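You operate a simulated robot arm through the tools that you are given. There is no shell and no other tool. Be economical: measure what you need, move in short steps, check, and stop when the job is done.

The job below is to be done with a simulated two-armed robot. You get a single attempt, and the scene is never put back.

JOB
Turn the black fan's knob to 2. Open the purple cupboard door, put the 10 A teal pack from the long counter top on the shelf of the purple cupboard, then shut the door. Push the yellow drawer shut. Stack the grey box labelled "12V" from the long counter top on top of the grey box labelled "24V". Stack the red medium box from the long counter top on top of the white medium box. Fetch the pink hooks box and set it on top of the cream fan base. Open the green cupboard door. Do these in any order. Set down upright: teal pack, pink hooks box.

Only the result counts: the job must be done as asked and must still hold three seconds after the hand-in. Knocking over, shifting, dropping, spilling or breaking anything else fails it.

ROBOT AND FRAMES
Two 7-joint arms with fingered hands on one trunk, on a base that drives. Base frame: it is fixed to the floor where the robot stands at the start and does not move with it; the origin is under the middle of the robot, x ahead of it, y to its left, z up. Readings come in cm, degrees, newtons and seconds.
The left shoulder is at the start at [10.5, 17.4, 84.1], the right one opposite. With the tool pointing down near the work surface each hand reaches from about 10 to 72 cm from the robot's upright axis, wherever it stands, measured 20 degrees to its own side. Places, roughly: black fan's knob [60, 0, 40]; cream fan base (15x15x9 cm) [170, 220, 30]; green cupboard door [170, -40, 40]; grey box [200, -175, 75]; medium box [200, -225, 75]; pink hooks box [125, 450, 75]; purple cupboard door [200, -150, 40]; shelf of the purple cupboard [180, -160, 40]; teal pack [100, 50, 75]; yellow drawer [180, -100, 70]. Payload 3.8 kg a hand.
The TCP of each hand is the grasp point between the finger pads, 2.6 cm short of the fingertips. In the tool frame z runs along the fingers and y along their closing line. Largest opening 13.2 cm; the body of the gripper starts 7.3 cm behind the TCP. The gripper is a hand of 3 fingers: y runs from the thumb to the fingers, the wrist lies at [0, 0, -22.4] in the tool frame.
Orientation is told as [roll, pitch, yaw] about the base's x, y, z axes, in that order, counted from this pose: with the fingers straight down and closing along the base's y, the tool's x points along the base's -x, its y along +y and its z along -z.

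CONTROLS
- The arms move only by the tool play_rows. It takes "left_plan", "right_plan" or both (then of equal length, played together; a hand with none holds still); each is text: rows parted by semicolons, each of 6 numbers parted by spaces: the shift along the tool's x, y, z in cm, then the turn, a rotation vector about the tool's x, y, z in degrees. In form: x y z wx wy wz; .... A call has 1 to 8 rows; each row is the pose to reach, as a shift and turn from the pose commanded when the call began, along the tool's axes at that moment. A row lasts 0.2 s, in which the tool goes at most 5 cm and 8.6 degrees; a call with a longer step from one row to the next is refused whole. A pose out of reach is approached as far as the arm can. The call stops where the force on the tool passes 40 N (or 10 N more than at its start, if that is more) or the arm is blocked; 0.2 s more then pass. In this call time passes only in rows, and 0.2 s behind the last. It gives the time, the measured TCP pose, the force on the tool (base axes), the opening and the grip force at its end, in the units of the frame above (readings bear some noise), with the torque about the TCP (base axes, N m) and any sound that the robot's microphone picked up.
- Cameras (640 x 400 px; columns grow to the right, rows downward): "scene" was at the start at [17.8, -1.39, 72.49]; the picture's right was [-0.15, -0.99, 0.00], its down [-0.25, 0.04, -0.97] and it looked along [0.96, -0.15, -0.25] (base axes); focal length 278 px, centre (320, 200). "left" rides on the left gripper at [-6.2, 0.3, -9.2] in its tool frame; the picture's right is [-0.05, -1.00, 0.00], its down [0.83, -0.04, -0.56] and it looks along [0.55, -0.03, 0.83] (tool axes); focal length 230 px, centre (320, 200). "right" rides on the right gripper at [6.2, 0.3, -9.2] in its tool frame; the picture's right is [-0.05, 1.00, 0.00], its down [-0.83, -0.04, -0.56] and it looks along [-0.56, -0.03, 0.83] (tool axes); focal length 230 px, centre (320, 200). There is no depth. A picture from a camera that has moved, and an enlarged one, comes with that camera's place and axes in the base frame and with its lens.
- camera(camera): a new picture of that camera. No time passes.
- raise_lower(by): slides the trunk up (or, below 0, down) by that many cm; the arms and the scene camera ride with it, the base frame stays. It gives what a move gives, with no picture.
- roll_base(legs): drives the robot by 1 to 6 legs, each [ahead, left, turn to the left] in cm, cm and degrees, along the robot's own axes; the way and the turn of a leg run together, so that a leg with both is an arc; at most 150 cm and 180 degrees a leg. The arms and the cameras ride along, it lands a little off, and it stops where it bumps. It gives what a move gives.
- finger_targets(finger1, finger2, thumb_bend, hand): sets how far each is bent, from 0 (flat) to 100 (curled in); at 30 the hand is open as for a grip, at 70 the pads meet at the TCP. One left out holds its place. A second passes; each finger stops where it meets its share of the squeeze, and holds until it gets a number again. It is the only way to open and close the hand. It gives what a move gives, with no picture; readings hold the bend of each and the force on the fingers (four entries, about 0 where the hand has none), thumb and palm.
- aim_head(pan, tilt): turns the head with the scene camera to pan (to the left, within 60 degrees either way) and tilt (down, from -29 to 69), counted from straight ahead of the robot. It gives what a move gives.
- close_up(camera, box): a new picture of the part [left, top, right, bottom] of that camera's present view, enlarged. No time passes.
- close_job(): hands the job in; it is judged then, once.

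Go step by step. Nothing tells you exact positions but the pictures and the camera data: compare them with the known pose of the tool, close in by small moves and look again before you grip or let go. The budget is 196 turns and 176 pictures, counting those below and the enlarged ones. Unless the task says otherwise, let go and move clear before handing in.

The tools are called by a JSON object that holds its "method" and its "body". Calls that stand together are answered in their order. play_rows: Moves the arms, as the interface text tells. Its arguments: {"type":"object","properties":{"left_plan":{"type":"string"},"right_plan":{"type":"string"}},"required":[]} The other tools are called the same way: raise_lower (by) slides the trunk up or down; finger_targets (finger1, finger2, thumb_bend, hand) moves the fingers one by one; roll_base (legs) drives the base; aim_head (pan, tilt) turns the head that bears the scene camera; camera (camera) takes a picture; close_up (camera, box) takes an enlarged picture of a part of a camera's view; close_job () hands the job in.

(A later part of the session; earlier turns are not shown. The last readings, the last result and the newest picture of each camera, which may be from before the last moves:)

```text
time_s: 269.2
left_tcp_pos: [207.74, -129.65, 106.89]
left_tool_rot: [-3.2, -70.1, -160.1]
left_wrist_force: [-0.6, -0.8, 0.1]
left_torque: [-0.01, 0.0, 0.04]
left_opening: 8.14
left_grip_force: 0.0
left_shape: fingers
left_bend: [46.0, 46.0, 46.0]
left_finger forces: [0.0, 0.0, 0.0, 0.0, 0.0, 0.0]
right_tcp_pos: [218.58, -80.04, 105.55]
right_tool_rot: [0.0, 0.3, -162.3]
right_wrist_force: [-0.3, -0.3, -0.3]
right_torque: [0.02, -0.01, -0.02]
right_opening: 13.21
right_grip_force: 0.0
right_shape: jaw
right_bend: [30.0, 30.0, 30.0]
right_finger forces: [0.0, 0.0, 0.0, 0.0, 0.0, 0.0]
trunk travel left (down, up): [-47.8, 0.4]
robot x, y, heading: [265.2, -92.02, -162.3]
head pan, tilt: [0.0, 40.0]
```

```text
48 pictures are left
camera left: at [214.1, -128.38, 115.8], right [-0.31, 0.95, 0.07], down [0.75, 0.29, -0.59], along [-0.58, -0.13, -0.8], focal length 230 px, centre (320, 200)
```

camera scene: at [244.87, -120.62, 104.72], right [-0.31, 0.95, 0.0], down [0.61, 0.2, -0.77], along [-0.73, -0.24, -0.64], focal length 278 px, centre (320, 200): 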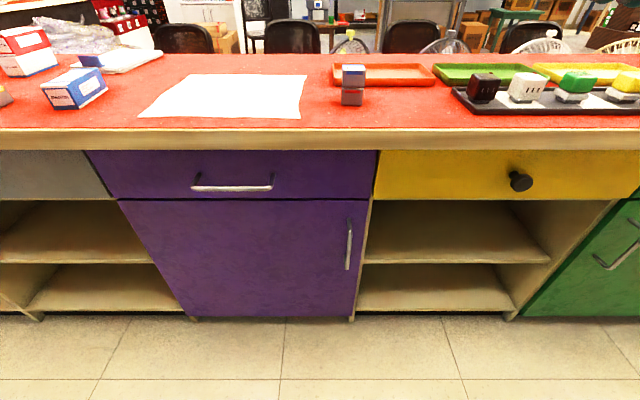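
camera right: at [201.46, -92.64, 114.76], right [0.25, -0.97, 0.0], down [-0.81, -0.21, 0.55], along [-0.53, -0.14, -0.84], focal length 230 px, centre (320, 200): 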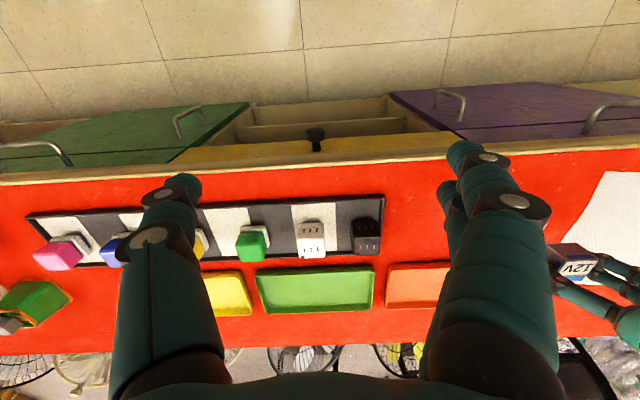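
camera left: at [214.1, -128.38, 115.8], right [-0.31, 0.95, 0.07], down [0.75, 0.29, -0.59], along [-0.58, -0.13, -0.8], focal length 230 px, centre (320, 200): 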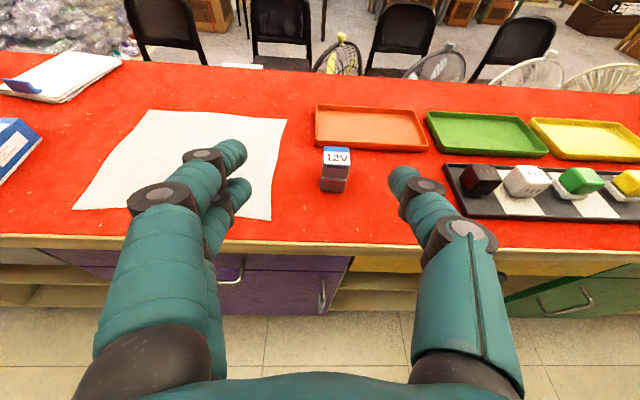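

I bumped softly on the shelf behind, so that's the rear limit. I lower the trunk 40 cm, then level the hand while lowering it.

{"method": "raise_lower", "body": {"by": -40}}

{"method": "play_rows", "body": {"left_plan": "3 0 -1 0 -4 0; 6 0 -2 0 -8 0; 9 0 -3 0 -12 0; 12 0 -4 0 -16 0; 15 0 -5 0 -20 0"}}

{"method": "camera", "body": {"camera": "left"}}

{"method": "camera", "body": {"camera": "scene"}}

```text
time_s: 273.0
left_tcp_pos: [207.84, -129.75, 66.93]
left_tool_rot: [-3.2, -70.0, -160.1]
left_wrist_force: [-0.3, -0.1, 0.7]
left_torque: [0.0, 0.0, -0.06]
left_opening: 8.13
left_grip_force: 0.0
left_shape: fingers
left_bend: [46.0, 46.0, 46.0]
left_finger forces: [0.0, 0.0, 0.1, 0.0, 0.1, 0.0]
right_tcp_pos: [218.63, -79.93, 65.57]
right_tool_rot: [0.0, 0.3, -162.4]
right_wrist_force: [-0.8, -0.5, -0.1]
right_torque: [0.0, 0.03, -0.02]
right_opening: 13.19
right_grip_force: 0.0
right_shape: jaw
right_bend: [30.0, 30.0, 30.0]
right_finger forces: [0.0, 0.0, 0.0, 0.0, 0.1, 0.0]
trunk travel left (down, up): [-7.8, 40.4]
robot x, y, heading: [265.2, -92.85, -162.2]
head pan, tilt: [0.0, 40.0]
```

```text
time_s: 274.2
left_tcp_pos: [207.85, -129.69, 66.84]
left_tool_rot: [-3.2, -70.0, -160.1]
left_wrist_force: [0.4, 0.1, 1.1]
left_torque: [-0.04, 0.01, -0.01]
left_opening: 8.12
left_grip_force: 0.0
left_shape: fingers
left_bend: [46.0, 46.0, 46.0]
left_finger forces: [0.1, 0.0, 0.0, 0.1, 0.1, 0.0]
left hand out of reach, approached as far as the arm can: row 1, 2, 3, 4, 5
right_tcp_pos: [218.54, -79.98, 65.6]
right_tool_rot: [-0.1, 0.3, -162.3]
right_wrist_force: [-0.2, -0.6, -0.6]
right_torque: [0.01, 0.02, 0.01]
right_opening: 13.2
right_grip_force: 0.0
right_shape: jaw
right_bend: [30.0, 30.0, 30.0]
right_finger forces: [0.0, 0.0, 0.0, 0.0, 0.1, 0.0]
trunk travel left (down, up): [-7.8, 40.4]
robot x, y, heading: [264.93, -92.21, -162.5]
head pan, tilt: [0.0, 40.0]
```

```text
47 pictures are left
camera left: at [214.11, -128.28, 75.79], right [-0.31, 0.95, 0.07], down [0.75, 0.29, -0.59], along [-0.58, -0.13, -0.8], focal length 230 px, centre (320, 200)
```

left: 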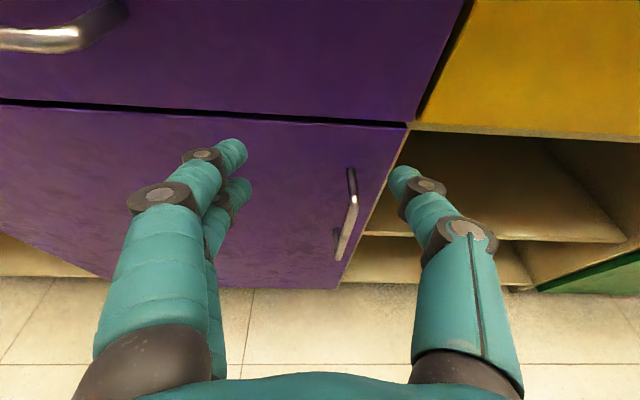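

```text
46 pictures are left
camera scene: at [248.14, -97.8, 60.66], right [-0.3, 0.95, 0.0], down [0.61, 0.19, -0.77], along [-0.73, -0.23, -0.64], focal length 278 px, centre (320, 200)
```

scene: 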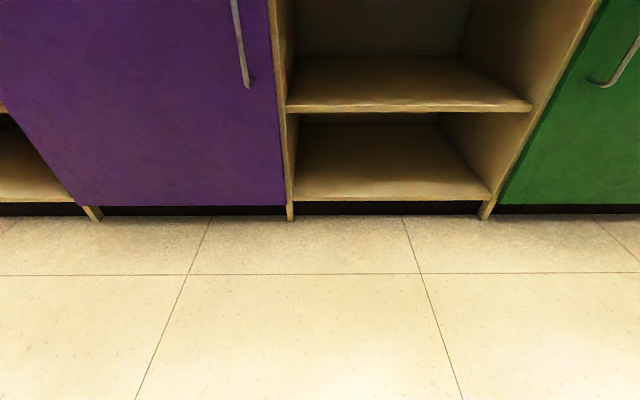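

The wrist is at a joint limit in this posture; I try a pure downward move first.

{"method": "play_rows", "body": {"left_plan": "2.8 0 1 0 0 0; 5.6 0 2 0 0 0; 8.5 0 3 0 0 0; 11.3 0 4 0 0 0"}}

{"method": "play_rows", "body": {"left_plan": "0 0 0 0 -5 0; 0 0 0 0 -10 0; 0 0 0 0 -15 0; 0 0 0 0 -20 0"}}

```text
time_s: 275.2
left_tcp_pos: [207.83, -129.67, 66.88]
left_tool_rot: [-3.1, -70.1, -160.2]
left_wrist_force: [0.9, -0.9, 0.3]
left_torque: [0.0, 0.01, -0.01]
left_opening: 8.15
left_grip_force: 0.1
left_shape: fingers
left_bend: [46.0, 46.0, 46.0]
left_finger forces: [0.1, 0.0, 0.1, 0.0, 0.0, 0.0]
left hand out of reach, approached as far as the arm can: row 1, 2, 3, 4
right_tcp_pos: [218.6, -80.08, 65.46]
right_tool_rot: [0.0, 0.4, -162.4]
right_wrist_force: [-0.8, 0.7, 0.2]
right_torque: [-0.03, -0.02, 0.03]
right_opening: 13.18
right_grip_force: 0.0
right_shape: jaw
right_bend: [30.0, 30.0, 30.0]
right_finger forces: [0.1, 0.0, 0.0, 0.0, 0.0, 0.0]
trunk travel left (down, up): [-7.8, 40.4]
robot x, y, heading: [264.98, -92.74, -162.4]
head pan, tilt: [0.0, 40.0]
```

```text
time_s: 276.2
left_tcp_pos: [207.78, -129.71, 66.92]
left_tool_rot: [-3.2, -70.0, -160.1]
left_wrist_force: [-0.4, 0.0, 0.0]
left_torque: [-0.02, 0.0, 0.04]
left_opening: 8.14
left_grip_force: 0.1
left_shape: fingers
left_bend: [46.0, 46.0, 46.0]
left_finger forces: [0.0, 0.0, 0.0, 0.0, 0.0, 0.0]
left hand out of reach, approached as far as the arm can: row 1, 2, 3, 4
right_tcp_pos: [218.55, -79.97, 65.48]
right_tool_rot: [0.0, 0.4, -162.3]
right_wrist_force: [0.0, 0.2, -0.8]
right_torque: [-0.01, 0.02, 0.03]
right_opening: 13.19
right_grip_force: 0.1
right_shape: jaw
right_bend: [30.0, 30.0, 30.0]
right_finger forces: [0.1, 0.0, 0.0, 0.0, 0.0, 0.0]
trunk travel left (down, up): [-7.8, 40.4]
robot x, y, heading: [264.95, -92.6, -162.4]
head pan, tilt: [0.0, 40.0]
```

The arm is stuck at a joint limit; I move it back toward a less extreme pose: pitch up and inward.

{"method": "play_rows", "body": {"left_plan": "0 -2 0 0 6 0; 0 -4 0 0 12 0; 0 -6 0 0 18 0; 0 -8 0 0 24 0"}}

{"method": "play_rows", "body": {"left_plan": "2 -2 0 0 -4 0; 4 -4 0 0 -8 0; 6 -6 0 0 -12 0; 8 -8 0 0 -16 0; 10 -10 0 0 -20 0; 12 -10 0 0 -26 0; 12 -10 0 0 -32 0; 12 -10 0 0 -38 0"}}

```text
time_s: 277.2
left_tcp_pos: [205.37, -121.85, 67.11]
left_tool_rot: [-1.4, -45.9, -162.0]
left_wrist_force: [-0.1, 0.2, -0.4]
left_torque: [-0.02, 0.02, -0.05]
left_opening: 8.13
left_grip_force: 0.2
left_shape: fingers
left_bend: [46.0, 46.0, 46.0]
left_finger forces: [0.0, 0.1, 0.1, 0.0, 0.1, 0.1]
right_tcp_pos: [218.58, -80.09, 65.6]
right_tool_rot: [0.0, 0.4, -162.2]
right_wrist_force: [0.0, 1.2, -0.1]
right_torque: [0.0, 0.01, -0.01]
right_opening: 13.19
right_grip_force: 0.0
right_shape: jaw
right_bend: [30.0, 30.0, 30.0]
right_finger forces: [0.1, 0.1, 0.0, 0.0, 0.0, 0.1]
trunk travel left (down, up): [-7.8, 40.4]
robot x, y, heading: [264.89, -92.61, -162.5]
head pan, tilt: [0.0, 40.0]
```

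```text
time_s: 279.0
left_tcp_pos: [210.61, -109.65, 58.62]
left_tool_rot: [-10.8, -84.1, -152.5]
left_wrist_force: [-1.0, 0.0, 0.8]
left_torque: [0.0, 0.02, 0.02]
left_opening: 8.13
left_grip_force: 0.0
left_shape: fingers
left_bend: [46.0, 46.0, 46.0]
left_finger forces: [0.0, 0.0, 0.0, 0.0, 0.0, 0.1]
right_tcp_pos: [218.5, -80.06, 65.5]
right_tool_rot: [0.1, 0.5, -162.4]
right_wrist_force: [0.6, 0.6, -0.2]
right_torque: [-0.04, -0.01, -0.01]
right_opening: 13.21
right_grip_force: 0.0
right_shape: jaw
right_bend: [30.0, 30.0, 30.0]
right_finger forces: [0.1, 0.0, 0.0, 0.0, 0.0, 0.0]
trunk travel left (down, up): [-7.8, 40.4]
robot x, y, heading: [265.31, -92.22, -162.6]
head pan, tilt: [0.0, 40.0]
```

Freed: the hand is level at z 58.6. I lower with the trunk and strafe left to line up with the handle.

{"method": "raise_lower", "body": {"by": -7.5}}

{"method": "roll_base", "body": {"legs": [[0, 14, 0]]}}

{"method": "camera", "body": {"camera": "left"}}

```text
time_s: 280.1
left_tcp_pos: [210.61, -109.66, 51.17]
left_tool_rot: [-10.9, -84.0, -152.3]
left_wrist_force: [-0.1, -0.7, -0.4]
left_torque: [-0.03, -0.01, -0.03]
left_opening: 8.16
left_grip_force: 0.1
left_shape: fingers
left_bend: [46.0, 46.0, 46.0]
left_finger forces: [0.0, 0.1, 0.1, 0.0, 0.0, 0.0]
right_tcp_pos: [218.56, -80.1, 57.93]
right_tool_rot: [-0.1, 0.2, -162.3]
right_wrist_force: [0.7, 0.0, 0.3]
right_torque: [0.0, 0.02, 0.01]
right_opening: 13.19
right_grip_force: 0.1
right_shape: jaw
right_bend: [30.0, 30.0, 30.0]
right_finger forces: [0.0, 0.0, 0.0, 0.0, 0.1, 0.0]
trunk travel left (down, up): [-0.3, 47.9]
robot x, y, heading: [264.92, -92.33, -162.6]
head pan, tilt: [0.0, 40.0]
```

```text
time_s: 282.0
left_tcp_pos: [214.82, -122.82, 51.03]
left_tool_rot: [-10.6, -83.9, -152.6]
left_wrist_force: [0.6, 0.1, 0.9]
left_torque: [0.0, 0.01, -0.01]
left_opening: 8.15
left_grip_force: 0.0
left_shape: fingers
left_bend: [46.0, 46.0, 46.0]
left_finger forces: [0.1, 0.1, 0.0, 0.0, 0.0, 0.0]
right_tcp_pos: [222.72, -93.12, 57.98]
right_tool_rot: [0.0, 0.4, -162.2]
right_wrist_force: [0.3, 0.0, 0.2]
right_torque: [0.0, 0.0, -0.03]
right_opening: 13.2
right_grip_force: 0.1
right_shape: jaw
right_bend: [30.0, 30.0, 30.0]
right_finger forces: [0.0, 0.1, 0.1, 0.0, 0.0, 0.0]
trunk travel left (down, up): [-0.3, 47.9]
robot x, y, heading: [269.11, -105.45, -162.5]
head pan, tilt: [0.0, 40.0]
```

```text
45 pictures are left
camera left: at [222.93, -120.82, 58.05], right [-0.3, 0.95, 0.07], down [0.59, 0.24, -0.77], along [-0.75, -0.18, -0.64], focal length 230 px, centre (320, 200)
```

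left: 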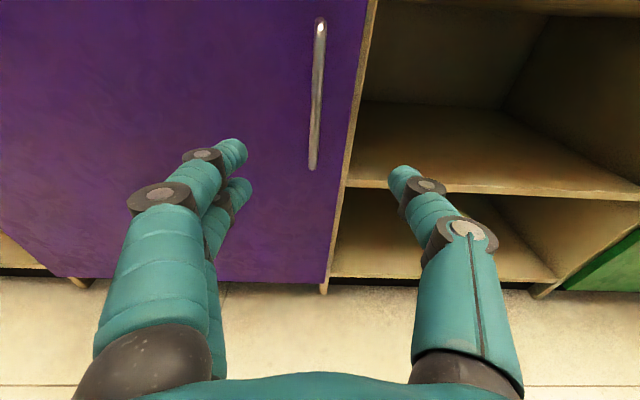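

The bar is centred between the fingers at the right height. I advance ~17 cm and close on it.

{"method": "play_rows", "body": {"left_plan": "-0.4 0 4 0 0 0; -0.8 0 8 0 0 0; -1.2 0 12 0 0 0; -1.5 0 15 0 0 0"}}

{"method": "camera", "body": {"camera": "left"}}

```text
time_s: 283.0
left_tcp_pos: [200.19, -127.3, 50.97]
left_tool_rot: [-10.3, -83.9, -152.9]
left_wrist_force: [0.5, 0.6, 1.5]
left_torque: [0.03, -0.02, -0.01]
left_opening: 8.16
left_grip_force: 0.0
left_shape: fingers
left_bend: [46.0, 46.0, 46.0]
left_finger forces: [0.0, 0.0, 0.0, 0.0, 0.0, 0.0]
right_tcp_pos: [222.59, -93.01, 58.04]
right_tool_rot: [-0.1, 0.4, -162.2]
right_wrist_force: [0.8, -0.4, -0.6]
right_torque: [-0.01, -0.01, -0.05]
right_opening: 13.19
right_grip_force: 0.1
right_shape: jaw
right_bend: [30.0, 30.0, 30.0]
right_finger forces: [0.0, 0.1, 0.0, 0.1, 0.1, 0.0]
trunk travel left (down, up): [-0.3, 47.9]
robot x, y, heading: [269.51, -105.63, -162.3]
head pan, tilt: [0.0, 40.0]
```

```text
44 pictures are left
camera left: at [208.38, -125.26, 58.06], right [-0.29, 0.95, 0.07], down [0.59, 0.24, -0.77], along [-0.75, -0.18, -0.64], focal length 230 px, centre (320, 200)
```

left: 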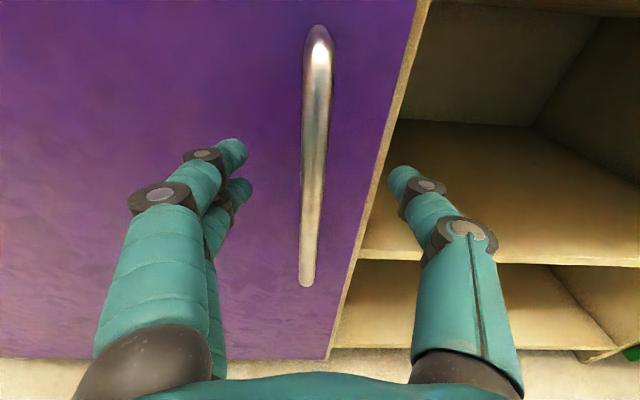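

Bar almost at the grasp point; I advance 1.6 cm and close.

{"method": "play_rows", "body": {"left_plan": "-0.1 0.2 0.8 0 0 0; -0.2 0.3 1.6 0 0 0"}}

{"method": "finger_targets", "body": {"hand": "left", "finger1": 72, "finger2": 72, "thumb_bend": 72}}

{"method": "camera", "body": {"camera": "left"}}

```text
time_s: 283.6
left_tcp_pos: [198.68, -128.1, 51.08]
left_tool_rot: [-10.6, -84.1, -152.4]
left_wrist_force: [-0.1, 0.4, -0.4]
left_torque: [0.01, -0.02, 0.0]
left_opening: 8.15
left_grip_force: 0.1
left_shape: fingers
left_bend: [46.0, 46.0, 46.0]
left_finger forces: [0.0, 0.0, 0.1, 0.1, 0.0, 0.0]
right_tcp_pos: [222.72, -93.11, 58.11]
right_tool_rot: [0.1, 0.4, -162.2]
right_wrist_force: [-0.3, 0.3, -0.1]
right_torque: [0.03, 0.0, 0.03]
right_opening: 13.15
right_grip_force: 0.1
right_shape: jaw
right_bend: [30.0, 30.0, 30.0]
right_finger forces: [0.1, 0.0, 0.0, 0.0, 0.1, 0.0]
trunk travel left (down, up): [-0.3, 47.9]
robot x, y, heading: [269.07, -105.16, -162.5]
head pan, tilt: [0.0, 40.0]
```

```text
time_s: 284.6
left_tcp_pos: [198.62, -127.89, 51.11]
left_tool_rot: [-10.5, -84.1, -152.6]
left_wrist_force: [-0.4, 0.0, 0.0]
left_torque: [0.0, 0.02, -0.02]
left_opening: 0.14
left_grip_force: 0.0
left_shape: fingers
left_bend: [72.0, 72.0, 72.0]
left_finger forces: [0.0, 0.0, 0.1, 0.0, 0.0, 0.0]
right_tcp_pos: [222.65, -93.1, 58.05]
right_tool_rot: [0.0, 0.4, -162.3]
right_wrist_force: [0.3, -0.3, 0.0]
right_torque: [-0.02, 0.0, -0.01]
right_opening: 13.17
right_grip_force: 0.1
right_shape: jaw
right_bend: [30.0, 30.0, 30.0]
right_finger forces: [0.1, 0.1, 0.0, 0.0, 0.0, 0.0]
trunk travel left (down, up): [-0.3, 47.9]
robot x, y, heading: [268.96, -105.51, -162.3]
head pan, tilt: [0.0, 40.0]
```

```text
43 pictures are left
camera left: at [206.95, -125.97, 58.09], right [-0.3, 0.95, 0.07], down [0.59, 0.24, -0.77], along [-0.75, -0.18, -0.64], focal length 230 px, centre (320, 200)
```

left: 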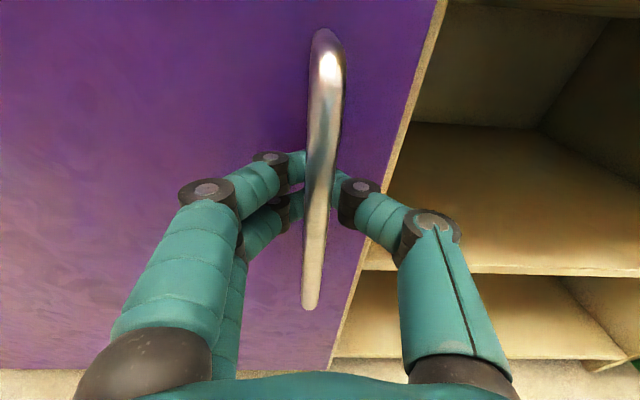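

The fingers have closed behind the bar, a good hook. I pull the door back along its arc with the arm.

{"method": "play_rows", "body": {"left_plan": "0.2 0.1 -2.5 0 0 0; 0.4 0.3 -5 0 0 0; 0.6 0.5 -7.5 0 0 0; 0.8 0.9 -10 0 0 0; 1 1.4 -12.5 0 0 0; 1.2 2 -15 0 0 0; 1.4 2.6 -17 0 0 0"}}

{"method": "camera", "body": {"camera": "left"}}

```text
time_s: 286.2
left_tcp_pos: [215.98, -125.33, 51.33]
left_tool_rot: [-10.7, -83.9, -152.3]
left_wrist_force: [-0.1, -5.3, -1.0]
left_torque: [-0.01, 0.03, 0.0]
left_opening: 0.27
left_grip_force: 1.9
left_shape: fingers
left_bend: [71.0, 71.0, 72.0]
left_finger forces: [1.4, 2.7, 0.0, 0.0, 0.0, 0.0]
right_tcp_pos: [222.61, -93.1, 57.98]
right_tool_rot: [0.0, 0.4, -162.2]
right_wrist_force: [-0.3, -0.7, 1.0]
right_torque: [0.01, 0.01, -0.01]
right_opening: 13.2
right_grip_force: 0.1
right_shape: jaw
right_bend: [30.0, 30.0, 30.0]
right_finger forces: [0.0, 0.0, 0.1, 0.0, 0.1, 0.0]
trunk travel left (down, up): [-0.3, 47.9]
robot x, y, heading: [269.21, -105.8, -162.1]
head pan, tilt: [0.0, 40.0]
```

```text
42 pictures are left
camera left: at [224.16, -123.41, 58.37], right [-0.3, 0.95, 0.07], down [0.59, 0.24, -0.77], along [-0.75, -0.18, -0.64], focal length 230 px, centre (320, 200)
```

left: 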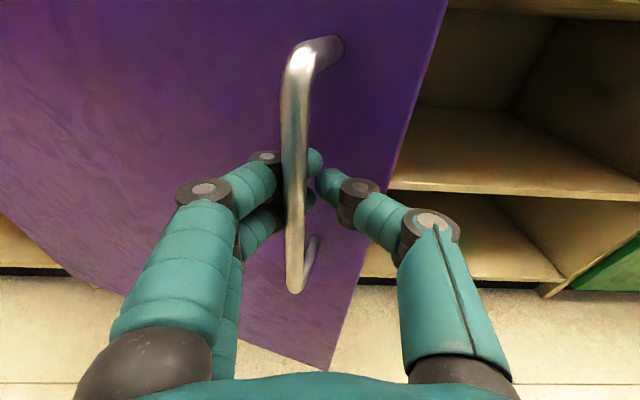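

The door is ~20° open. Rear space is limited, so I'll unhook, then later push the door wider from inside with the right hand while facing along the aisle. First release and pull back.

{"method": "finger_targets", "body": {"hand": "left", "finger1": 34, "finger2": 34, "thumb_bend": 34}}

{"method": "play_rows", "body": {"left_plan": "0 0 -2 0 0 0; 0 0 -4 0 0 0; 0 0 -6 0 0 0; 0 0 -8 0 0 0"}}

{"method": "camera", "body": {"camera": "left"}}

```text
time_s: 287.2
left_tcp_pos: [215.97, -125.38, 51.31]
left_tool_rot: [-10.6, -84.1, -152.6]
left_wrist_force: [-0.2, 0.3, -0.4]
left_torque: [-0.02, 0.02, 0.03]
left_opening: 12.08
left_grip_force: 0.2
left_shape: fingers
left_bend: [34.0, 34.0, 34.0]
left_finger forces: [0.0, 0.1, 0.0, 0.0, 0.0, 0.0]
right_tcp_pos: [222.77, -93.14, 58.04]
right_tool_rot: [0.0, 0.4, -162.3]
right_wrist_force: [0.2, -0.6, -0.2]
right_torque: [-0.02, -0.02, 0.03]
right_opening: 13.22
right_grip_force: 0.0
right_shape: jaw
right_bend: [30.0, 30.0, 30.0]
right_finger forces: [0.0, 0.1, 0.0, 0.0, 0.1, 0.1]
trunk travel left (down, up): [-0.3, 47.9]
robot x, y, heading: [268.99, -105.5, -162.3]
head pan, tilt: [0.0, 40.0]
```

```text
time_s: 288.2
left_tcp_pos: [223.51, -123.04, 52.33]
left_tool_rot: [-10.6, -84.0, -152.4]
left_wrist_force: [0.4, -0.6, -0.6]
left_torque: [0.0, 0.02, 0.0]
left_opening: 12.12
left_grip_force: 0.0
left_shape: fingers
left_bend: [34.0, 34.0, 34.0]
left_finger forces: [0.0, 0.1, 0.0, 0.0, 0.0, 0.1]
right_tcp_pos: [222.71, -93.12, 58.01]
right_tool_rot: [0.1, 0.4, -162.3]
right_wrist_force: [0.2, 1.0, 0.6]
right_torque: [0.02, 0.0, -0.06]
right_opening: 13.19
right_grip_force: 0.2
right_shape: jaw
right_bend: [30.0, 30.0, 30.0]
right_finger forces: [0.1, 0.0, 0.1, 0.0, 0.1, 0.0]
trunk travel left (down, up): [-0.3, 47.9]
robot x, y, heading: [269.27, -105.72, -162.5]
head pan, tilt: [0.0, 40.0]
```

```text
41 pictures are left
camera left: at [231.65, -121.16, 59.33], right [-0.3, 0.95, 0.07], down [0.59, 0.24, -0.77], along [-0.75, -0.19, -0.64], focal length 230 px, centre (320, 200)
```

left: 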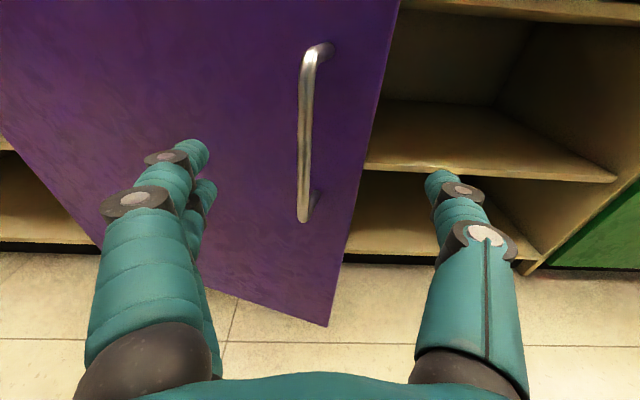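

The left hand is clear. Plan: raise, move right and forward a bit, turn to face down the aisle, and use the right hand (fist down, inner side) to push the door wider.

{"method": "raise_lower", "body": {"by": 40}}

{"method": "roll_base", "body": {"legs": [[0, -68, 0], [22, 0, 0], [0, 0, 90]]}}

{"method": "play_rows", "body": {"left_plan": "-3 0 1 0 0 0; -6 0 2 0 0 0; -9 0 3 0 0 0; -12 0 4 0 0 0; -15 0 5 0 0 0; -18 0 6 0 0 0; -21 0 7 0 0 0", "right_plan": "-2 -1 0 0 0 0; -4 -2 0 0 0 0; -6 -3 0 0 0 0; -8 -4 0 0 0 0; -10 -5 0 0 0 0; -12 -6 0 0 0 0; -14 -7 0 0 0 0"}}

{"method": "finger_targets", "body": {"hand": "right", "finger1": 68, "finger2": 68, "thumb_bend": 68}}

{"method": "camera", "body": {"camera": "scene"}}

```text
time_s: 292.0
left_tcp_pos: [223.52, -123.14, 92.09]
left_tool_rot: [-10.3, -83.9, -152.8]
left_wrist_force: [-0.5, 0.2, 0.3]
left_torque: [0.01, 0.01, -0.02]
left_opening: 12.1
left_grip_force: 0.0
left_shape: fingers
left_bend: [34.0, 34.0, 34.0]
left_finger forces: [0.1, 0.0, 0.0, 0.1, 0.0, 0.0]
right_tcp_pos: [222.6, -93.17, 97.92]
right_tool_rot: [-0.1, 0.4, -162.2]
right_wrist_force: [0.5, 0.0, 0.1]
right_torque: [-0.03, -0.01, -0.01]
right_opening: 13.18
right_grip_force: 0.0
right_shape: jaw
right_bend: [30.0, 30.0, 30.0]
right_finger forces: [0.0, 0.2, 0.1, 0.1, 0.0, 0.0]
trunk travel left (down, up): [-40.3, 7.9]
robot x, y, heading: [269.13, -105.38, -162.3]
head pan, tilt: [0.0, 40.0]
```

```text
time_s: 298.1
left_tcp_pos: [202.49, -59.51, 92.1]
left_tool_rot: [-9.8, -84.0, -153.4]
left_wrist_force: [0.1, -0.1, 0.1]
left_torque: [0.01, -0.04, 0.0]
left_opening: 12.12
left_grip_force: 0.0
left_shape: fingers
left_bend: [34.0, 34.0, 34.0]
left_finger forces: [0.1, 0.1, 0.1, 0.0, 0.0, 0.0]
right_tcp_pos: [201.79, -29.46, 97.95]
right_tool_rot: [0.1, 0.3, -162.3]
right_wrist_force: [-0.7, -1.0, 0.3]
right_torque: [0.0, 0.0, 0.01]
right_opening: 13.19
right_grip_force: 0.1
right_shape: jaw
right_bend: [30.0, 30.0, 30.0]
right_finger forces: [0.1, 0.0, 0.1, 0.0, 0.0, 0.1]
trunk travel left (down, up): [-40.3, 7.9]
robot x, y, heading: [248.51, -41.9, -162.6]
head pan, tilt: [0.0, 40.0]
stopped in leg 1: the robot was blocked; the commanded pose is now the measured one
```

```text
time_s: 299.6
left_tcp_pos: [193.92, -62.68, 112.26]
left_tool_rot: [-9.9, -83.9, -153.3]
left_wrist_force: [-0.2, 0.0, -0.2]
left_torque: [0.02, 0.02, 0.04]
left_opening: 12.11
left_grip_force: 0.0
left_shape: fingers
left_bend: [34.0, 34.0, 34.0]
left_finger forces: [0.0, 0.1, 0.1, 0.0, 0.0, 0.0]
right_tcp_pos: [186.33, -27.22, 97.99]
right_tool_rot: [-0.1, 0.5, -162.3]
right_wrist_force: [-0.3, -0.2, -1.1]
right_torque: [-0.04, -0.03, 0.01]
right_opening: 13.18
right_grip_force: 0.0
right_shape: jaw
right_bend: [30.0, 30.0, 30.0]
right_finger forces: [0.0, 0.0, 0.1, 0.0, 0.0, 0.0]
trunk travel left (down, up): [-40.3, 7.9]
robot x, y, heading: [248.06, -42.15, -162.3]
head pan, tilt: [0.0, 40.0]
```

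```text
time_s: 300.6
left_tcp_pos: [194.01, -62.79, 112.3]
left_tool_rot: [-10.5, -84.0, -152.8]
left_wrist_force: [0.2, 0.2, -0.4]
left_torque: [-0.01, 0.0, 0.01]
left_opening: 12.1
left_grip_force: 0.0
left_shape: fingers
left_bend: [34.0, 34.0, 34.0]
left_finger forces: [0.0, 0.0, 0.0, 0.0, 0.1, 0.0]
right_tcp_pos: [186.29, -27.04, 97.93]
right_tool_rot: [0.0, 0.4, -162.3]
right_wrist_force: [0.1, 0.3, -0.3]
right_torque: [0.06, -0.03, 0.0]
right_opening: 1.14
right_grip_force: 0.1
right_shape: fingers
right_bend: [68.0, 68.0, 68.0]
right_finger forces: [0.0, 0.0, 0.0, 0.0, 0.0, 0.0]
trunk travel left (down, up): [-40.3, 7.9]
robot x, y, heading: [248.3, -41.89, -162.8]
head pan, tilt: [0.0, 40.0]
```

```text
40 pictures are left
camera scene: at [230.73, -47.49, 94.48], right [-0.3, 0.95, 0.0], down [0.61, 0.19, -0.77], along [-0.73, -0.23, -0.64], focal length 278 px, centre (320, 200)
```

scene: 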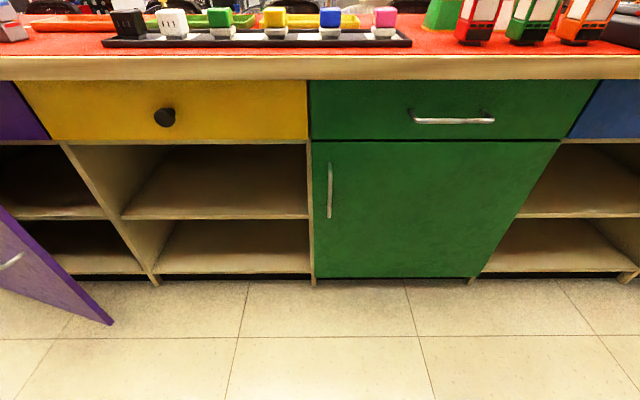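

Strafing scraped at the rear limit but I'm at a good spot. Now forward 15 cm and turn to face down the aisle.

{"method": "roll_base", "body": {"legs": [[15, 0, 0], [0, 0, 90]]}}

{"method": "aim_head", "body": {"pan": -12, "tilt": 38}}

{"method": "camera", "body": {"camera": "scene"}}

```text
time_s: 305.9
left_tcp_pos: [256.34, -99.94, 112.32]
left_tool_rot: [-10.4, -84.0, -60.9]
left_wrist_force: [-0.1, -0.8, -0.3]
left_torque: [0.01, 0.04, 0.0]
left_opening: 12.11
left_grip_force: 0.1
left_shape: fingers
left_bend: [34.0, 34.0, 34.0]
left_finger forces: [0.0, 0.1, 0.0, 0.1, 0.0, 0.0]
right_tcp_pos: [221.2, -109.04, 97.97]
right_tool_rot: [0.0, 0.5, -70.3]
right_wrist_force: [-0.5, 0.0, -0.4]
right_torque: [0.01, 0.0, 0.01]
right_opening: 1.12
right_grip_force: 0.1
right_shape: fingers
right_bend: [68.0, 68.0, 68.0]
right_finger forces: [0.0, 0.1, 0.0, 0.0, 0.0, 0.0]
trunk travel left (down, up): [-40.3, 7.9]
robot x, y, heading: [233.82, -46.67, -70.6]
head pan, tilt: [0.0, 40.0]
```

```text
time_s: 306.7
left_tcp_pos: [256.34, -100.09, 112.34]
left_tool_rot: [-10.4, -84.0, -60.8]
left_wrist_force: [1.1, 0.5, 0.7]
left_torque: [-0.03, 0.01, -0.02]
left_opening: 12.09
left_grip_force: 0.0
left_shape: fingers
left_bend: [34.0, 34.0, 34.0]
left_finger forces: [0.1, 0.0, 0.0, 0.0, 0.0, 0.1]
right_tcp_pos: [221.01, -108.94, 98.0]
right_tool_rot: [0.0, 0.5, -70.5]
right_wrist_force: [2.0, 0.0, 0.5]
right_torque: [0.01, 0.02, -0.03]
right_opening: 1.14
right_grip_force: 0.1
right_shape: fingers
right_bend: [68.0, 68.0, 68.0]
right_finger forces: [0.0, 0.0, 0.0, 0.0, 0.0, 0.1]
trunk travel left (down, up): [-40.3, 7.9]
robot x, y, heading: [233.79, -46.67, -70.4]
head pan, tilt: [-12.0, 38.0]
```

```text
39 pictures are left
camera scene: at [238.29, -64.41, 94.78], right [-0.99, -0.13, 0.0], down [-0.08, 0.61, -0.79], along [0.1, -0.78, -0.62], focal length 278 px, centre (320, 200)
```

scene: 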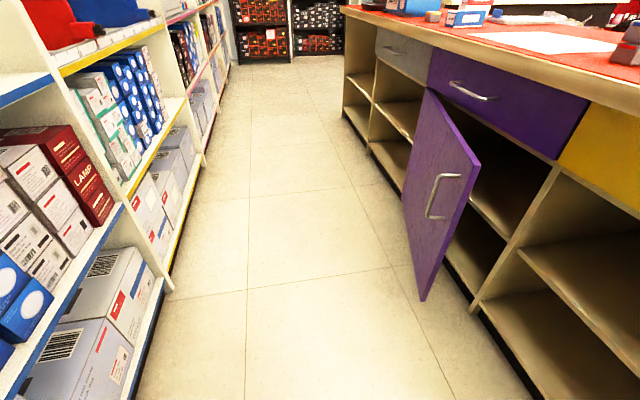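

Clear view: the door's free edge is at about 22 cm out, 244 along. I bring the right fist to its inner side: strafe right, align, lower the trunk.

{"method": "roll_base", "body": {"legs": [[0, -16.5, -2]]}}

{"method": "raise_lower", "body": {"by": -40}}

{"method": "aim_head", "body": {"pan": -25, "tilt": 20}}

{"method": "camera", "body": {"camera": "scene"}}

```text
time_s: 308.8
left_tcp_pos: [239.06, -105.99, 112.22]
left_tool_rot: [-10.2, -84.0, -62.8]
left_wrist_force: [0.1, -0.5, -0.5]
left_torque: [0.0, 0.03, 0.01]
left_opening: 12.09
left_grip_force: 0.0
left_shape: fingers
left_bend: [34.0, 34.0, 34.0]
left_finger forces: [0.1, 0.1, 0.0, 0.0, 0.1, 0.0]
right_tcp_pos: [203.45, -113.67, 97.91]
right_tool_rot: [0.0, 0.3, -72.3]
right_wrist_force: [0.4, -0.1, 0.0]
right_torque: [0.03, -0.02, 0.02]
right_opening: 1.15
right_grip_force: 0.0
right_shape: fingers
right_bend: [68.0, 68.0, 68.0]
right_finger forces: [0.1, 0.0, 0.0, 0.1, 0.0, 0.1]
trunk travel left (down, up): [-40.3, 7.9]
robot x, y, heading: [218.25, -51.76, -72.2]
head pan, tilt: [-12.0, 38.0]
```

```text
time_s: 311.2
left_tcp_pos: [242.14, -104.76, 85.42]
left_tool_rot: [-24.8, -83.8, -47.7]
left_wrist_force: [0.9, 0.6, -0.1]
left_torque: [-0.01, 0.0, -0.02]
left_opening: 12.11
left_grip_force: 0.1
left_shape: fingers
left_bend: [34.0, 34.0, 34.0]
left_finger forces: [0.1, 0.1, 0.0, 0.1, 0.0, 0.0]
right_tcp_pos: [202.68, -114.9, 84.64]
right_tool_rot: [-2.8, -16.2, -76.8]
right_wrist_force: [0.6, 0.6, -0.4]
right_torque: [0.0, 0.03, 0.02]
right_opening: 1.14
right_grip_force: 0.0
right_shape: fingers
right_bend: [68.0, 68.0, 68.0]
right_finger forces: [0.0, 0.0, 0.0, 0.1, 0.0, 0.0]
trunk travel left (down, up): [-13.4, 34.7]
robot x, y, heading: [218.78, -51.82, -71.5]
head pan, tilt: [-12.0, 38.0]
stopped: the arm was blocked; the commanded pose is now the measured one
```

```text
time_s: 312.0
left_tcp_pos: [241.83, -104.87, 85.47]
left_tool_rot: [-25.1, -83.7, -47.7]
left_wrist_force: [-0.1, -0.3, 0.0]
left_torque: [-0.01, -0.03, 0.0]
left_opening: 12.15
left_grip_force: 0.1
left_shape: fingers
left_bend: [34.0, 34.0, 34.0]
left_finger forces: [0.1, 0.1, 0.0, 0.0, 0.0, 0.0]
right_tcp_pos: [202.68, -114.88, 84.53]
right_tool_rot: [-2.9, -16.0, -76.6]
right_wrist_force: [0.4, 2.0, 0.3]
right_torque: [0.01, 0.0, 0.0]
right_opening: 1.11
right_grip_force: 0.0
right_shape: fingers
right_bend: [68.0, 68.0, 68.0]
right_finger forces: [0.1, 0.1, 0.0, 0.1, 0.1, 0.0]
trunk travel left (down, up): [-13.4, 34.7]
robot x, y, heading: [218.53, -52.5, -71.7]
head pan, tilt: [-25.0, 20.0]
```

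```text
38 pictures are left
camera scene: at [221.65, -68.49, 70.1], right [-0.99, 0.12, 0.02], down [0.02, 0.33, -0.95], along [-0.12, -0.94, -0.32], focal length 278 px, centre (320, 200)
```

scene: 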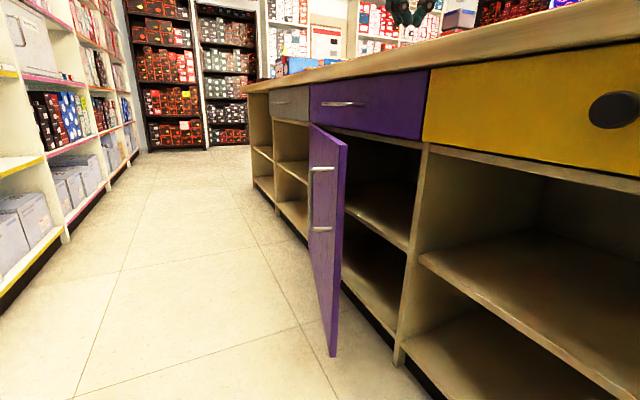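

The right elbow met the counter top, so this way is poor. I raise back up, return to facing the counter and check nothing was disturbed.

{"method": "raise_lower", "body": {"by": 34}}

{"method": "roll_base", "body": {"legs": [[0, 18, 0], [0, 0, -90.5]]}}

{"method": "aim_head", "body": {"pan": 5, "tilt": 35}}

{"method": "camera", "body": {"camera": "scene"}}

```text
time_s: 315.3
left_tcp_pos: [239.55, -106.23, 119.0]
left_tool_rot: [-9.3, -83.6, -63.4]
left_wrist_force: [-0.1, 0.3, -0.1]
left_torque: [-0.03, 0.02, -0.02]
left_opening: 12.14
left_grip_force: 0.1
left_shape: fingers
left_bend: [34.0, 34.0, 34.0]
left_finger forces: [0.0, 0.0, 0.0, 0.0, 0.0, 0.0]
right_tcp_pos: [200.39, -116.2, 116.32]
right_tool_rot: [-1.5, -14.5, -77.0]
right_wrist_force: [-0.5, -0.4, -0.4]
right_torque: [-0.03, 0.03, 0.01]
right_opening: 1.13
right_grip_force: 0.0
right_shape: fingers
right_bend: [68.0, 68.0, 68.0]
right_finger forces: [0.0, 0.0, 0.1, 0.0, 0.0, 0.1]
trunk travel left (down, up): [-47.4, 0.7]
robot x, y, heading: [218.11, -52.5, -71.6]
head pan, tilt: [-25.0, 20.0]
```

```text
time_s: 321.4
left_tcp_pos: [180.73, -67.06, 119.2]
left_tool_rot: [-9.4, -83.6, -154.1]
left_wrist_force: [0.4, 0.1, -0.3]
left_torque: [0.03, 0.01, 0.0]
left_opening: 12.11
left_grip_force: 0.0
left_shape: fingers
left_bend: [34.0, 34.0, 34.0]
left_finger forces: [0.0, 0.1, 0.0, 0.0, 0.0, 0.1]
right_tcp_pos: [171.4, -27.82, 116.4]
right_tool_rot: [-1.5, -14.5, -168.0]
right_wrist_force: [-0.2, 1.2, 0.2]
right_torque: [0.01, 0.06, -0.01]
right_opening: 1.14
right_grip_force: 0.0
right_shape: fingers
right_bend: [68.0, 68.0, 68.0]
right_finger forces: [0.0, 0.0, 0.1, 0.0, 0.1, 0.0]
trunk travel left (down, up): [-47.4, 0.7]
robot x, y, heading: [235.24, -46.59, -162.9]
head pan, tilt: [-25.0, 20.0]
```

```text
time_s: 322.3
left_tcp_pos: [180.76, -67.07, 119.04]
left_tool_rot: [-9.4, -83.7, -154.1]
left_wrist_force: [-0.4, 0.2, 1.0]
left_torque: [0.02, 0.01, 0.04]
left_opening: 12.1
left_grip_force: 0.1
left_shape: fingers
left_bend: [34.0, 34.0, 34.0]
left_finger forces: [0.1, 0.0, 0.0, 0.1, 0.0, 0.0]
right_tcp_pos: [171.47, -27.79, 116.45]
right_tool_rot: [-1.5, -14.6, -167.9]
right_wrist_force: [0.2, 0.7, 0.1]
right_torque: [-0.01, 0.0, 0.0]
right_opening: 1.13
right_grip_force: 0.0
right_shape: fingers
right_bend: [68.0, 68.0, 68.0]
right_finger forces: [0.0, 0.1, 0.1, 0.1, 0.0, 0.0]
trunk travel left (down, up): [-47.4, 0.7]
robot x, y, heading: [235.12, -46.88, -162.7]
head pan, tilt: [5.0, 35.0]
```

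```text
37 pictures are left
camera scene: at [216.72, -53.12, 104.95], right [-0.38, 0.93, 0.0], down [0.53, 0.22, -0.82], along [-0.76, -0.31, -0.57], focal length 278 px, centre (320, 200)
```

scene: 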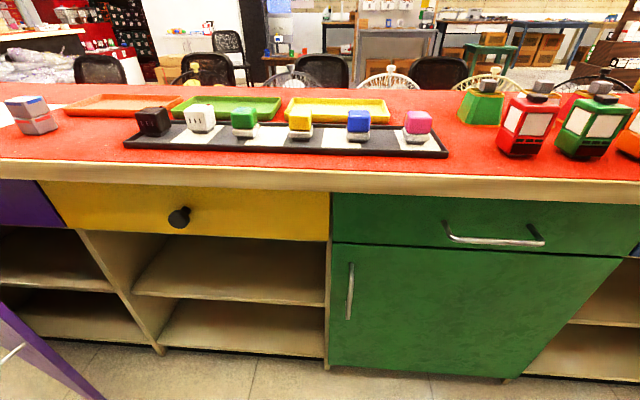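

Everything's intact. I'll re-hook the purple handle and this time pull farther while turning the base. First restore arm poses and reposition.

{"method": "play_rows", "body": {"left_plan": "3 0 -1 0 0 0; 6 0 -2 0 0 0; 9 0 -3 0 0 0; 12 0 -4 0 0 0; 15 0 -5 0 0 0; 18 0 -6 0 0 0; 21 0 -7 0 0 0", "right_plan": "2 1 0 0 2 -0.8; 4 2 0 0 4 -1.6; 6 3 0 0 6 -2.4; 8 4 0 0 8 -3.2; 10 5 0 0 10 -4; 12 6 -1 0 12 -4.8; 14 7 -2 0 14.5 -5.6"}}

{"method": "roll_base", "body": {"legs": [[-11, 67, 0]]}}

{"method": "raise_lower", "body": {"by": -40}}

{"method": "raise_lower", "body": {"by": -7.3}}

{"method": "camera", "body": {"camera": "left"}}

```text
time_s: 323.9
left_tcp_pos: [189.61, -64.2, 99.09]
left_tool_rot: [-9.8, -83.8, -153.8]
left_wrist_force: [-1.4, 0.8, 0.2]
left_torque: [-0.02, 0.01, 0.02]
left_opening: 12.12
left_grip_force: 0.1
left_shape: fingers
left_bend: [34.0, 34.0, 34.0]
left_finger forces: [0.0, 0.0, 0.0, 0.0, 0.0, 0.0]
right_tcp_pos: [186.59, -31.63, 114.76]
right_tool_rot: [-2.1, 0.3, -162.6]
right_wrist_force: [-0.1, 0.3, 0.0]
right_torque: [0.03, 0.01, 0.04]
right_opening: 1.14
right_grip_force: 0.0
right_shape: fingers
right_bend: [68.0, 68.0, 68.0]
right_finger forces: [0.0, 0.1, 0.0, 0.0, 0.1, 0.0]
trunk travel left (down, up): [-47.4, 0.7]
robot x, y, heading: [235.05, -47.01, -162.6]
head pan, tilt: [5.0, 35.0]
```

```text
time_s: 330.3
left_tcp_pos: [220.17, -125.11, 99.23]
left_tool_rot: [-9.5, -83.7, -153.8]
left_wrist_force: [0.1, -0.1, 0.2]
left_torque: [0.0, 0.0, 0.03]
left_opening: 12.09
left_grip_force: 0.1
left_shape: fingers
left_bend: [34.0, 34.0, 34.0]
left_finger forces: [0.1, 0.1, 0.1, 0.0, 0.0, 0.1]
right_tcp_pos: [216.98, -92.62, 114.64]
right_tool_rot: [-2.0, 0.1, -162.5]
right_wrist_force: [0.1, -0.1, -0.2]
right_torque: [0.01, 0.01, -0.01]
right_opening: 1.14
right_grip_force: 0.0
right_shape: fingers
right_bend: [68.0, 68.0, 68.0]
right_finger forces: [0.1, 0.0, 0.0, 0.0, 0.1, 0.0]
trunk travel left (down, up): [-47.4, 0.7]
robot x, y, heading: [266.1, -107.3, -162.3]
head pan, tilt: [5.0, 35.0]
```

```text
time_s: 334.1
left_tcp_pos: [220.22, -125.07, 59.19]
left_tool_rot: [-9.4, -83.6, -153.9]
left_wrist_force: [0.0, 0.1, -0.3]
left_torque: [-0.03, -0.02, 0.04]
left_opening: 12.09
left_grip_force: 0.0
left_shape: fingers
left_bend: [34.0, 34.0, 34.0]
left_finger forces: [0.1, 0.0, 0.1, 0.0, 0.0, 0.0]
right_tcp_pos: [217.05, -92.66, 74.87]
right_tool_rot: [-2.0, 0.0, -162.4]
right_wrist_force: [-1.2, 0.4, 0.6]
right_torque: [0.0, 0.03, -0.03]
right_opening: 1.15
right_grip_force: 0.1
right_shape: fingers
right_bend: [68.0, 68.0, 68.0]
right_finger forces: [0.0, 0.0, 0.0, 0.0, 0.0, 0.0]
trunk travel left (down, up): [-7.4, 40.7]
robot x, y, heading: [266.01, -107.29, -162.3]
head pan, tilt: [5.0, 35.0]
```

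```text
time_s: 335.2
left_tcp_pos: [220.21, -124.99, 51.88]
left_tool_rot: [-9.5, -83.7, -153.7]
left_wrist_force: [0.5, 0.1, -0.1]
left_torque: [-0.02, 0.05, 0.0]
left_opening: 12.11
left_grip_force: 0.0
left_shape: fingers
left_bend: [34.0, 34.0, 34.0]
left_finger forces: [0.0, 0.1, 0.1, 0.0, 0.0, 0.0]
right_tcp_pos: [216.95, -92.65, 67.47]
right_tool_rot: [-2.0, 0.1, -162.5]
right_wrist_force: [-0.5, -0.1, -1.2]
right_torque: [0.02, 0.02, -0.03]
right_opening: 1.14
right_grip_force: 0.1
right_shape: fingers
right_bend: [68.0, 68.0, 68.0]
right_finger forces: [0.1, 0.0, 0.0, 0.1, 0.0, 0.0]
trunk travel left (down, up): [-0.1, 48.0]
robot x, y, heading: [265.68, -107.45, -162.5]
head pan, tilt: [5.0, 35.0]
```

```text
36 pictures are left
camera left: at [228.4, -123.06, 58.93], right [-0.29, 0.95, 0.07], down [0.6, 0.24, -0.77], along [-0.75, -0.18, -0.64], focal length 230 px, centre (320, 200)
```

left: 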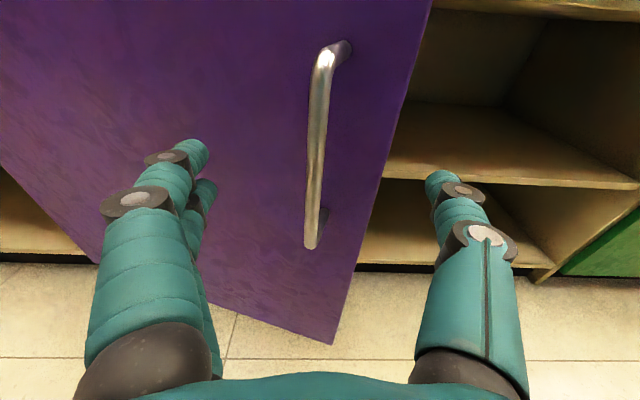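

Well aligned again; the bar is ~5 cm ahead. I advance, close behind it and check.

{"method": "play_rows", "body": {"left_plan": "-0.2 0 2 0 0 0; -0.4 0 4 0 0 0; -0.5 0 5.5 0 0 0"}}

{"method": "finger_targets", "body": {"hand": "left", "finger1": 72, "finger2": 72, "thumb_bend": 72}}

{"method": "camera", "body": {"camera": "left"}}

```text
time_s: 336.0
left_tcp_pos: [214.85, -126.5, 51.77]
left_tool_rot: [-9.1, -83.7, -154.3]
left_wrist_force: [-0.6, 0.8, -0.6]
left_torque: [0.0, 0.02, 0.04]
left_opening: 12.09
left_grip_force: 0.1
left_shape: fingers
left_bend: [34.0, 34.0, 34.0]
left_finger forces: [0.0, 0.0, 0.1, 0.0, 0.1, 0.0]
right_tcp_pos: [217.0, -92.53, 67.46]
right_tool_rot: [-2.1, 0.1, -162.4]
right_wrist_force: [0.2, 0.1, 0.1]
right_torque: [-0.01, 0.0, -0.03]
right_opening: 1.12
right_grip_force: 0.2
right_shape: fingers
right_bend: [68.0, 68.0, 68.0]
right_finger forces: [0.0, 0.0, 0.0, 0.1, 0.0, 0.0]
trunk travel left (down, up): [-0.1, 48.0]
robot x, y, heading: [265.66, -107.35, -162.5]
head pan, tilt: [5.0, 35.0]
```

```text
time_s: 337.0
left_tcp_pos: [214.87, -126.35, 51.66]
left_tool_rot: [-9.8, -83.7, -153.5]
left_wrist_force: [-0.3, 19.7, -1.1]
left_torque: [-0.01, -0.04, -0.67]
left_opening: 4.91
left_grip_force: 9.9
left_shape: fingers
left_bend: [72.0, 72.0, 47.0]
left_finger forces: [0.0, 0.1, 0.1, 0.0, 19.1, 0.0]
right_tcp_pos: [217.01, -92.58, 67.4]
right_tool_rot: [-2.1, 0.2, -162.5]
right_wrist_force: [0.1, 0.4, 0.9]
right_torque: [-0.01, 0.02, 0.01]
right_opening: 1.1
right_grip_force: 0.0
right_shape: fingers
right_bend: [68.0, 68.0, 68.0]
right_finger forces: [0.1, 0.0, 0.0, 0.0, 0.0, 0.0]
trunk travel left (down, up): [-0.1, 48.0]
robot x, y, heading: [265.9, -107.41, -162.4]
head pan, tilt: [5.0, 35.0]
```

```text
35 pictures are left
camera left: at [223.05, -124.47, 58.79], right [-0.29, 0.95, 0.07], down [0.6, 0.24, -0.76], along [-0.75, -0.18, -0.64], focal length 230 px, centre (320, 200)
```

left: 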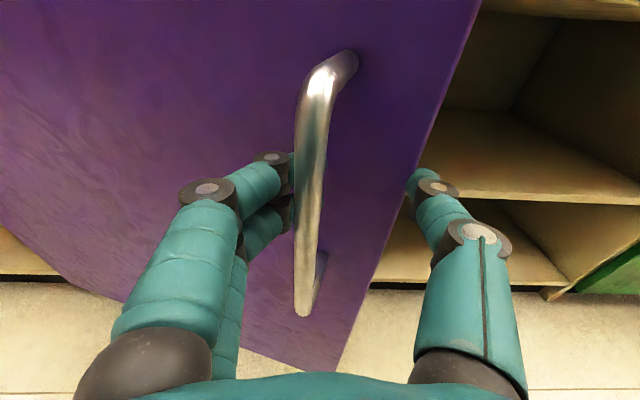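

The fingers hook behind the bar and the thumb is at the door's edge. I pull back with the arm, then swing the door with the base in two small arcs.

{"method": "play_rows", "body": {"left_plan": "0.2 0.7 -2 0 0 0; 0.4 1.5 -4 0 0 0; 0.6 2.6 -6 0 0 0; 0.8 3.6 -8 0 0 0"}}

{"method": "roll_base", "body": {"legs": [[-3.3, -7.5, 15], [-2.4, -4.65, 15]]}}

{"method": "camera", "body": {"camera": "left"}}

```text
time_s: 338.0
left_tcp_pos: [223.55, -127.45, 51.59]
left_tool_rot: [-12.0, -83.9, -151.6]
left_wrist_force: [3.4, 22.4, 5.1]
left_torque: [0.25, 0.22, -1.01]
left_opening: 5.42
left_grip_force: 11.4
left_shape: fingers
left_bend: [72.0, 72.0, 46.0]
left_finger forces: [0.0, 0.0, 0.0, 0.0, 23.0, 0.1]
right_tcp_pos: [217.02, -92.48, 67.43]
right_tool_rot: [-2.1, 0.0, -162.3]
right_wrist_force: [-0.1, -0.7, 0.4]
right_torque: [0.0, 0.02, 0.0]
right_opening: 1.15
right_grip_force: 0.1
right_shape: fingers
right_bend: [68.0, 68.0, 68.0]
right_finger forces: [0.0, 0.0, 0.0, 0.0, 0.1, 0.1]
trunk travel left (down, up): [-0.1, 48.0]
robot x, y, heading: [265.91, -107.18, -162.5]
head pan, tilt: [5.0, 35.0]
```

```text
time_s: 339.4
left_tcp_pos: [229.99, -128.46, 51.43]
left_tool_rot: [-18.1, -83.0, -132.2]
left_wrist_force: [5.1, 26.0, 6.4]
left_torque: [0.25, 0.33, -1.65]
left_opening: 6.82
left_grip_force: 16.7
left_shape: fingers
left_bend: [71.0, 71.0, 42.0]
left_finger forces: [1.5, 2.3, 0.0, 0.0, 29.1, 0.0]
right_tcp_pos: [214.84, -97.31, 67.49]
right_tool_rot: [-2.1, 0.0, -147.6]
right_wrist_force: [0.4, -0.2, -0.1]
right_torque: [-0.06, 0.02, 0.01]
right_opening: 1.14
right_grip_force: 0.1
right_shape: fingers
right_bend: [68.0, 68.0, 68.0]
right_finger forces: [0.0, 0.1, 0.1, 0.0, 0.0, 0.1]
trunk travel left (down, up): [-0.1, 48.0]
robot x, y, heading: [265.89, -98.99, -147.6]
head pan, tilt: [5.0, 35.0]
stopped in leg 1: the force on the tool passed its limit at 40 N (the readings are from after the stop); the commanded pose is now the measured one
```

```text
34 pictures are left
camera left: at [237.52, -124.91, 58.55], right [-0.5, 0.86, 0.09], down [0.53, 0.38, -0.76], along [-0.69, -0.33, -0.64], focal length 230 px, centre (320, 200)
```

left: 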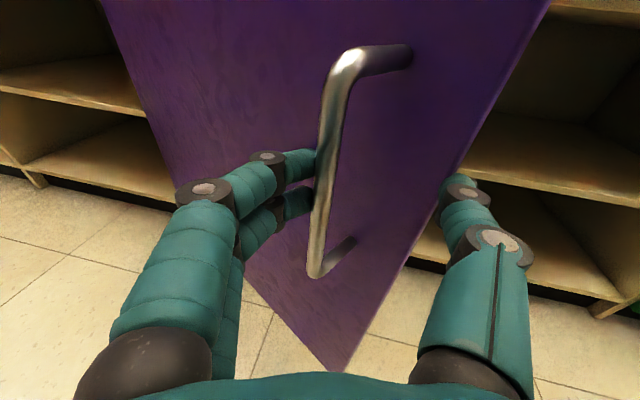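

The door is at ~35° now. I ease the thumb to cut the squeeze and continue the arc.

{"method": "finger_targets", "body": {"hand": "left", "thumb_bend": 34}}

{"method": "roll_base", "body": {"legs": [[-2.4, -4.65, 15], [-1, -2, 8]]}}

{"method": "camera", "body": {"camera": "left"}}

```text
time_s: 340.4
left_tcp_pos: [229.97, -128.89, 51.39]
left_tool_rot: [-15.6, -83.2, -134.2]
left_wrist_force: [1.9, 8.7, 4.8]
left_torque: [0.24, 0.21, -0.49]
left_opening: 7.22
left_grip_force: 4.6
left_shape: fingers
left_bend: [72.0, 72.0, 30.0]
left_finger forces: [0.0, 0.3, 0.0, 0.0, 8.4, 0.0]
right_tcp_pos: [214.8, -97.4, 67.54]
right_tool_rot: [-2.1, 0.1, -147.6]
right_wrist_force: [-1.2, 0.1, 0.9]
right_torque: [0.01, -0.02, 0.01]
right_opening: 1.17
right_grip_force: 0.0
right_shape: fingers
right_bend: [68.0, 68.0, 68.0]
right_finger forces: [0.0, 0.0, 0.1, 0.0, 0.0, 0.0]
trunk travel left (down, up): [-0.1, 48.0]
robot x, y, heading: [265.82, -99.44, -147.5]
head pan, tilt: [5.0, 35.0]
```

```text
time_s: 342.3
left_tcp_pos: [240.24, -131.87, 51.04]
left_tool_rot: [-16.6, -82.2, -114.8]
left_wrist_force: [9.4, 27.0, 7.0]
left_torque: [0.29, 0.53, -2.74]
left_opening: 9.42
left_grip_force: 14.4
left_shape: fingers
left_bend: [72.0, 72.0, 18.0]
left_finger forces: [0.1, 0.1, 0.0, 0.0, 28.3, 0.0]
right_tcp_pos: [215.61, -108.18, 67.55]
right_tool_rot: [-2.0, 0.0, -128.0]
right_wrist_force: [0.0, 0.6, 0.0]
right_torque: [0.0, -0.01, 0.0]
right_opening: 1.18
right_grip_force: 0.0
right_shape: fingers
right_bend: [68.0, 68.0, 68.0]
right_finger forces: [0.1, 0.0, 0.0, 0.0, 0.1, 0.0]
trunk travel left (down, up): [-0.1, 48.0]
robot x, y, heading: [264.32, -92.85, -128.1]
head pan, tilt: [5.0, 35.0]
stopped in leg 2: the force on the tool passed its limit at 41 N (the readings are from after the stop); the commanded pose is now the measured one
```

```text
33 pictures are left
camera left: at [246.23, -126.11, 58.36], right [-0.75, 0.65, 0.09], down [0.38, 0.54, -0.75], along [-0.54, -0.53, -0.66], focal length 230 px, centre (320, 200)
```

left: 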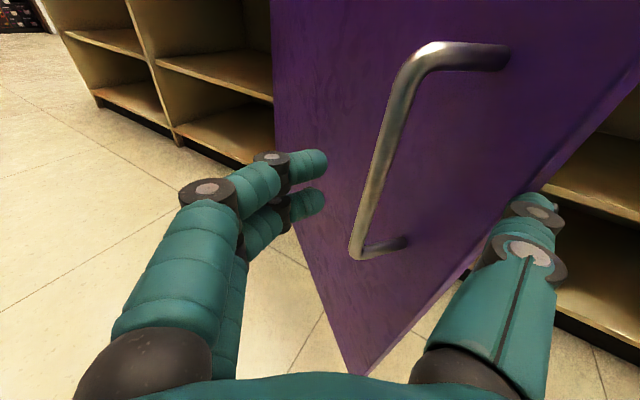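

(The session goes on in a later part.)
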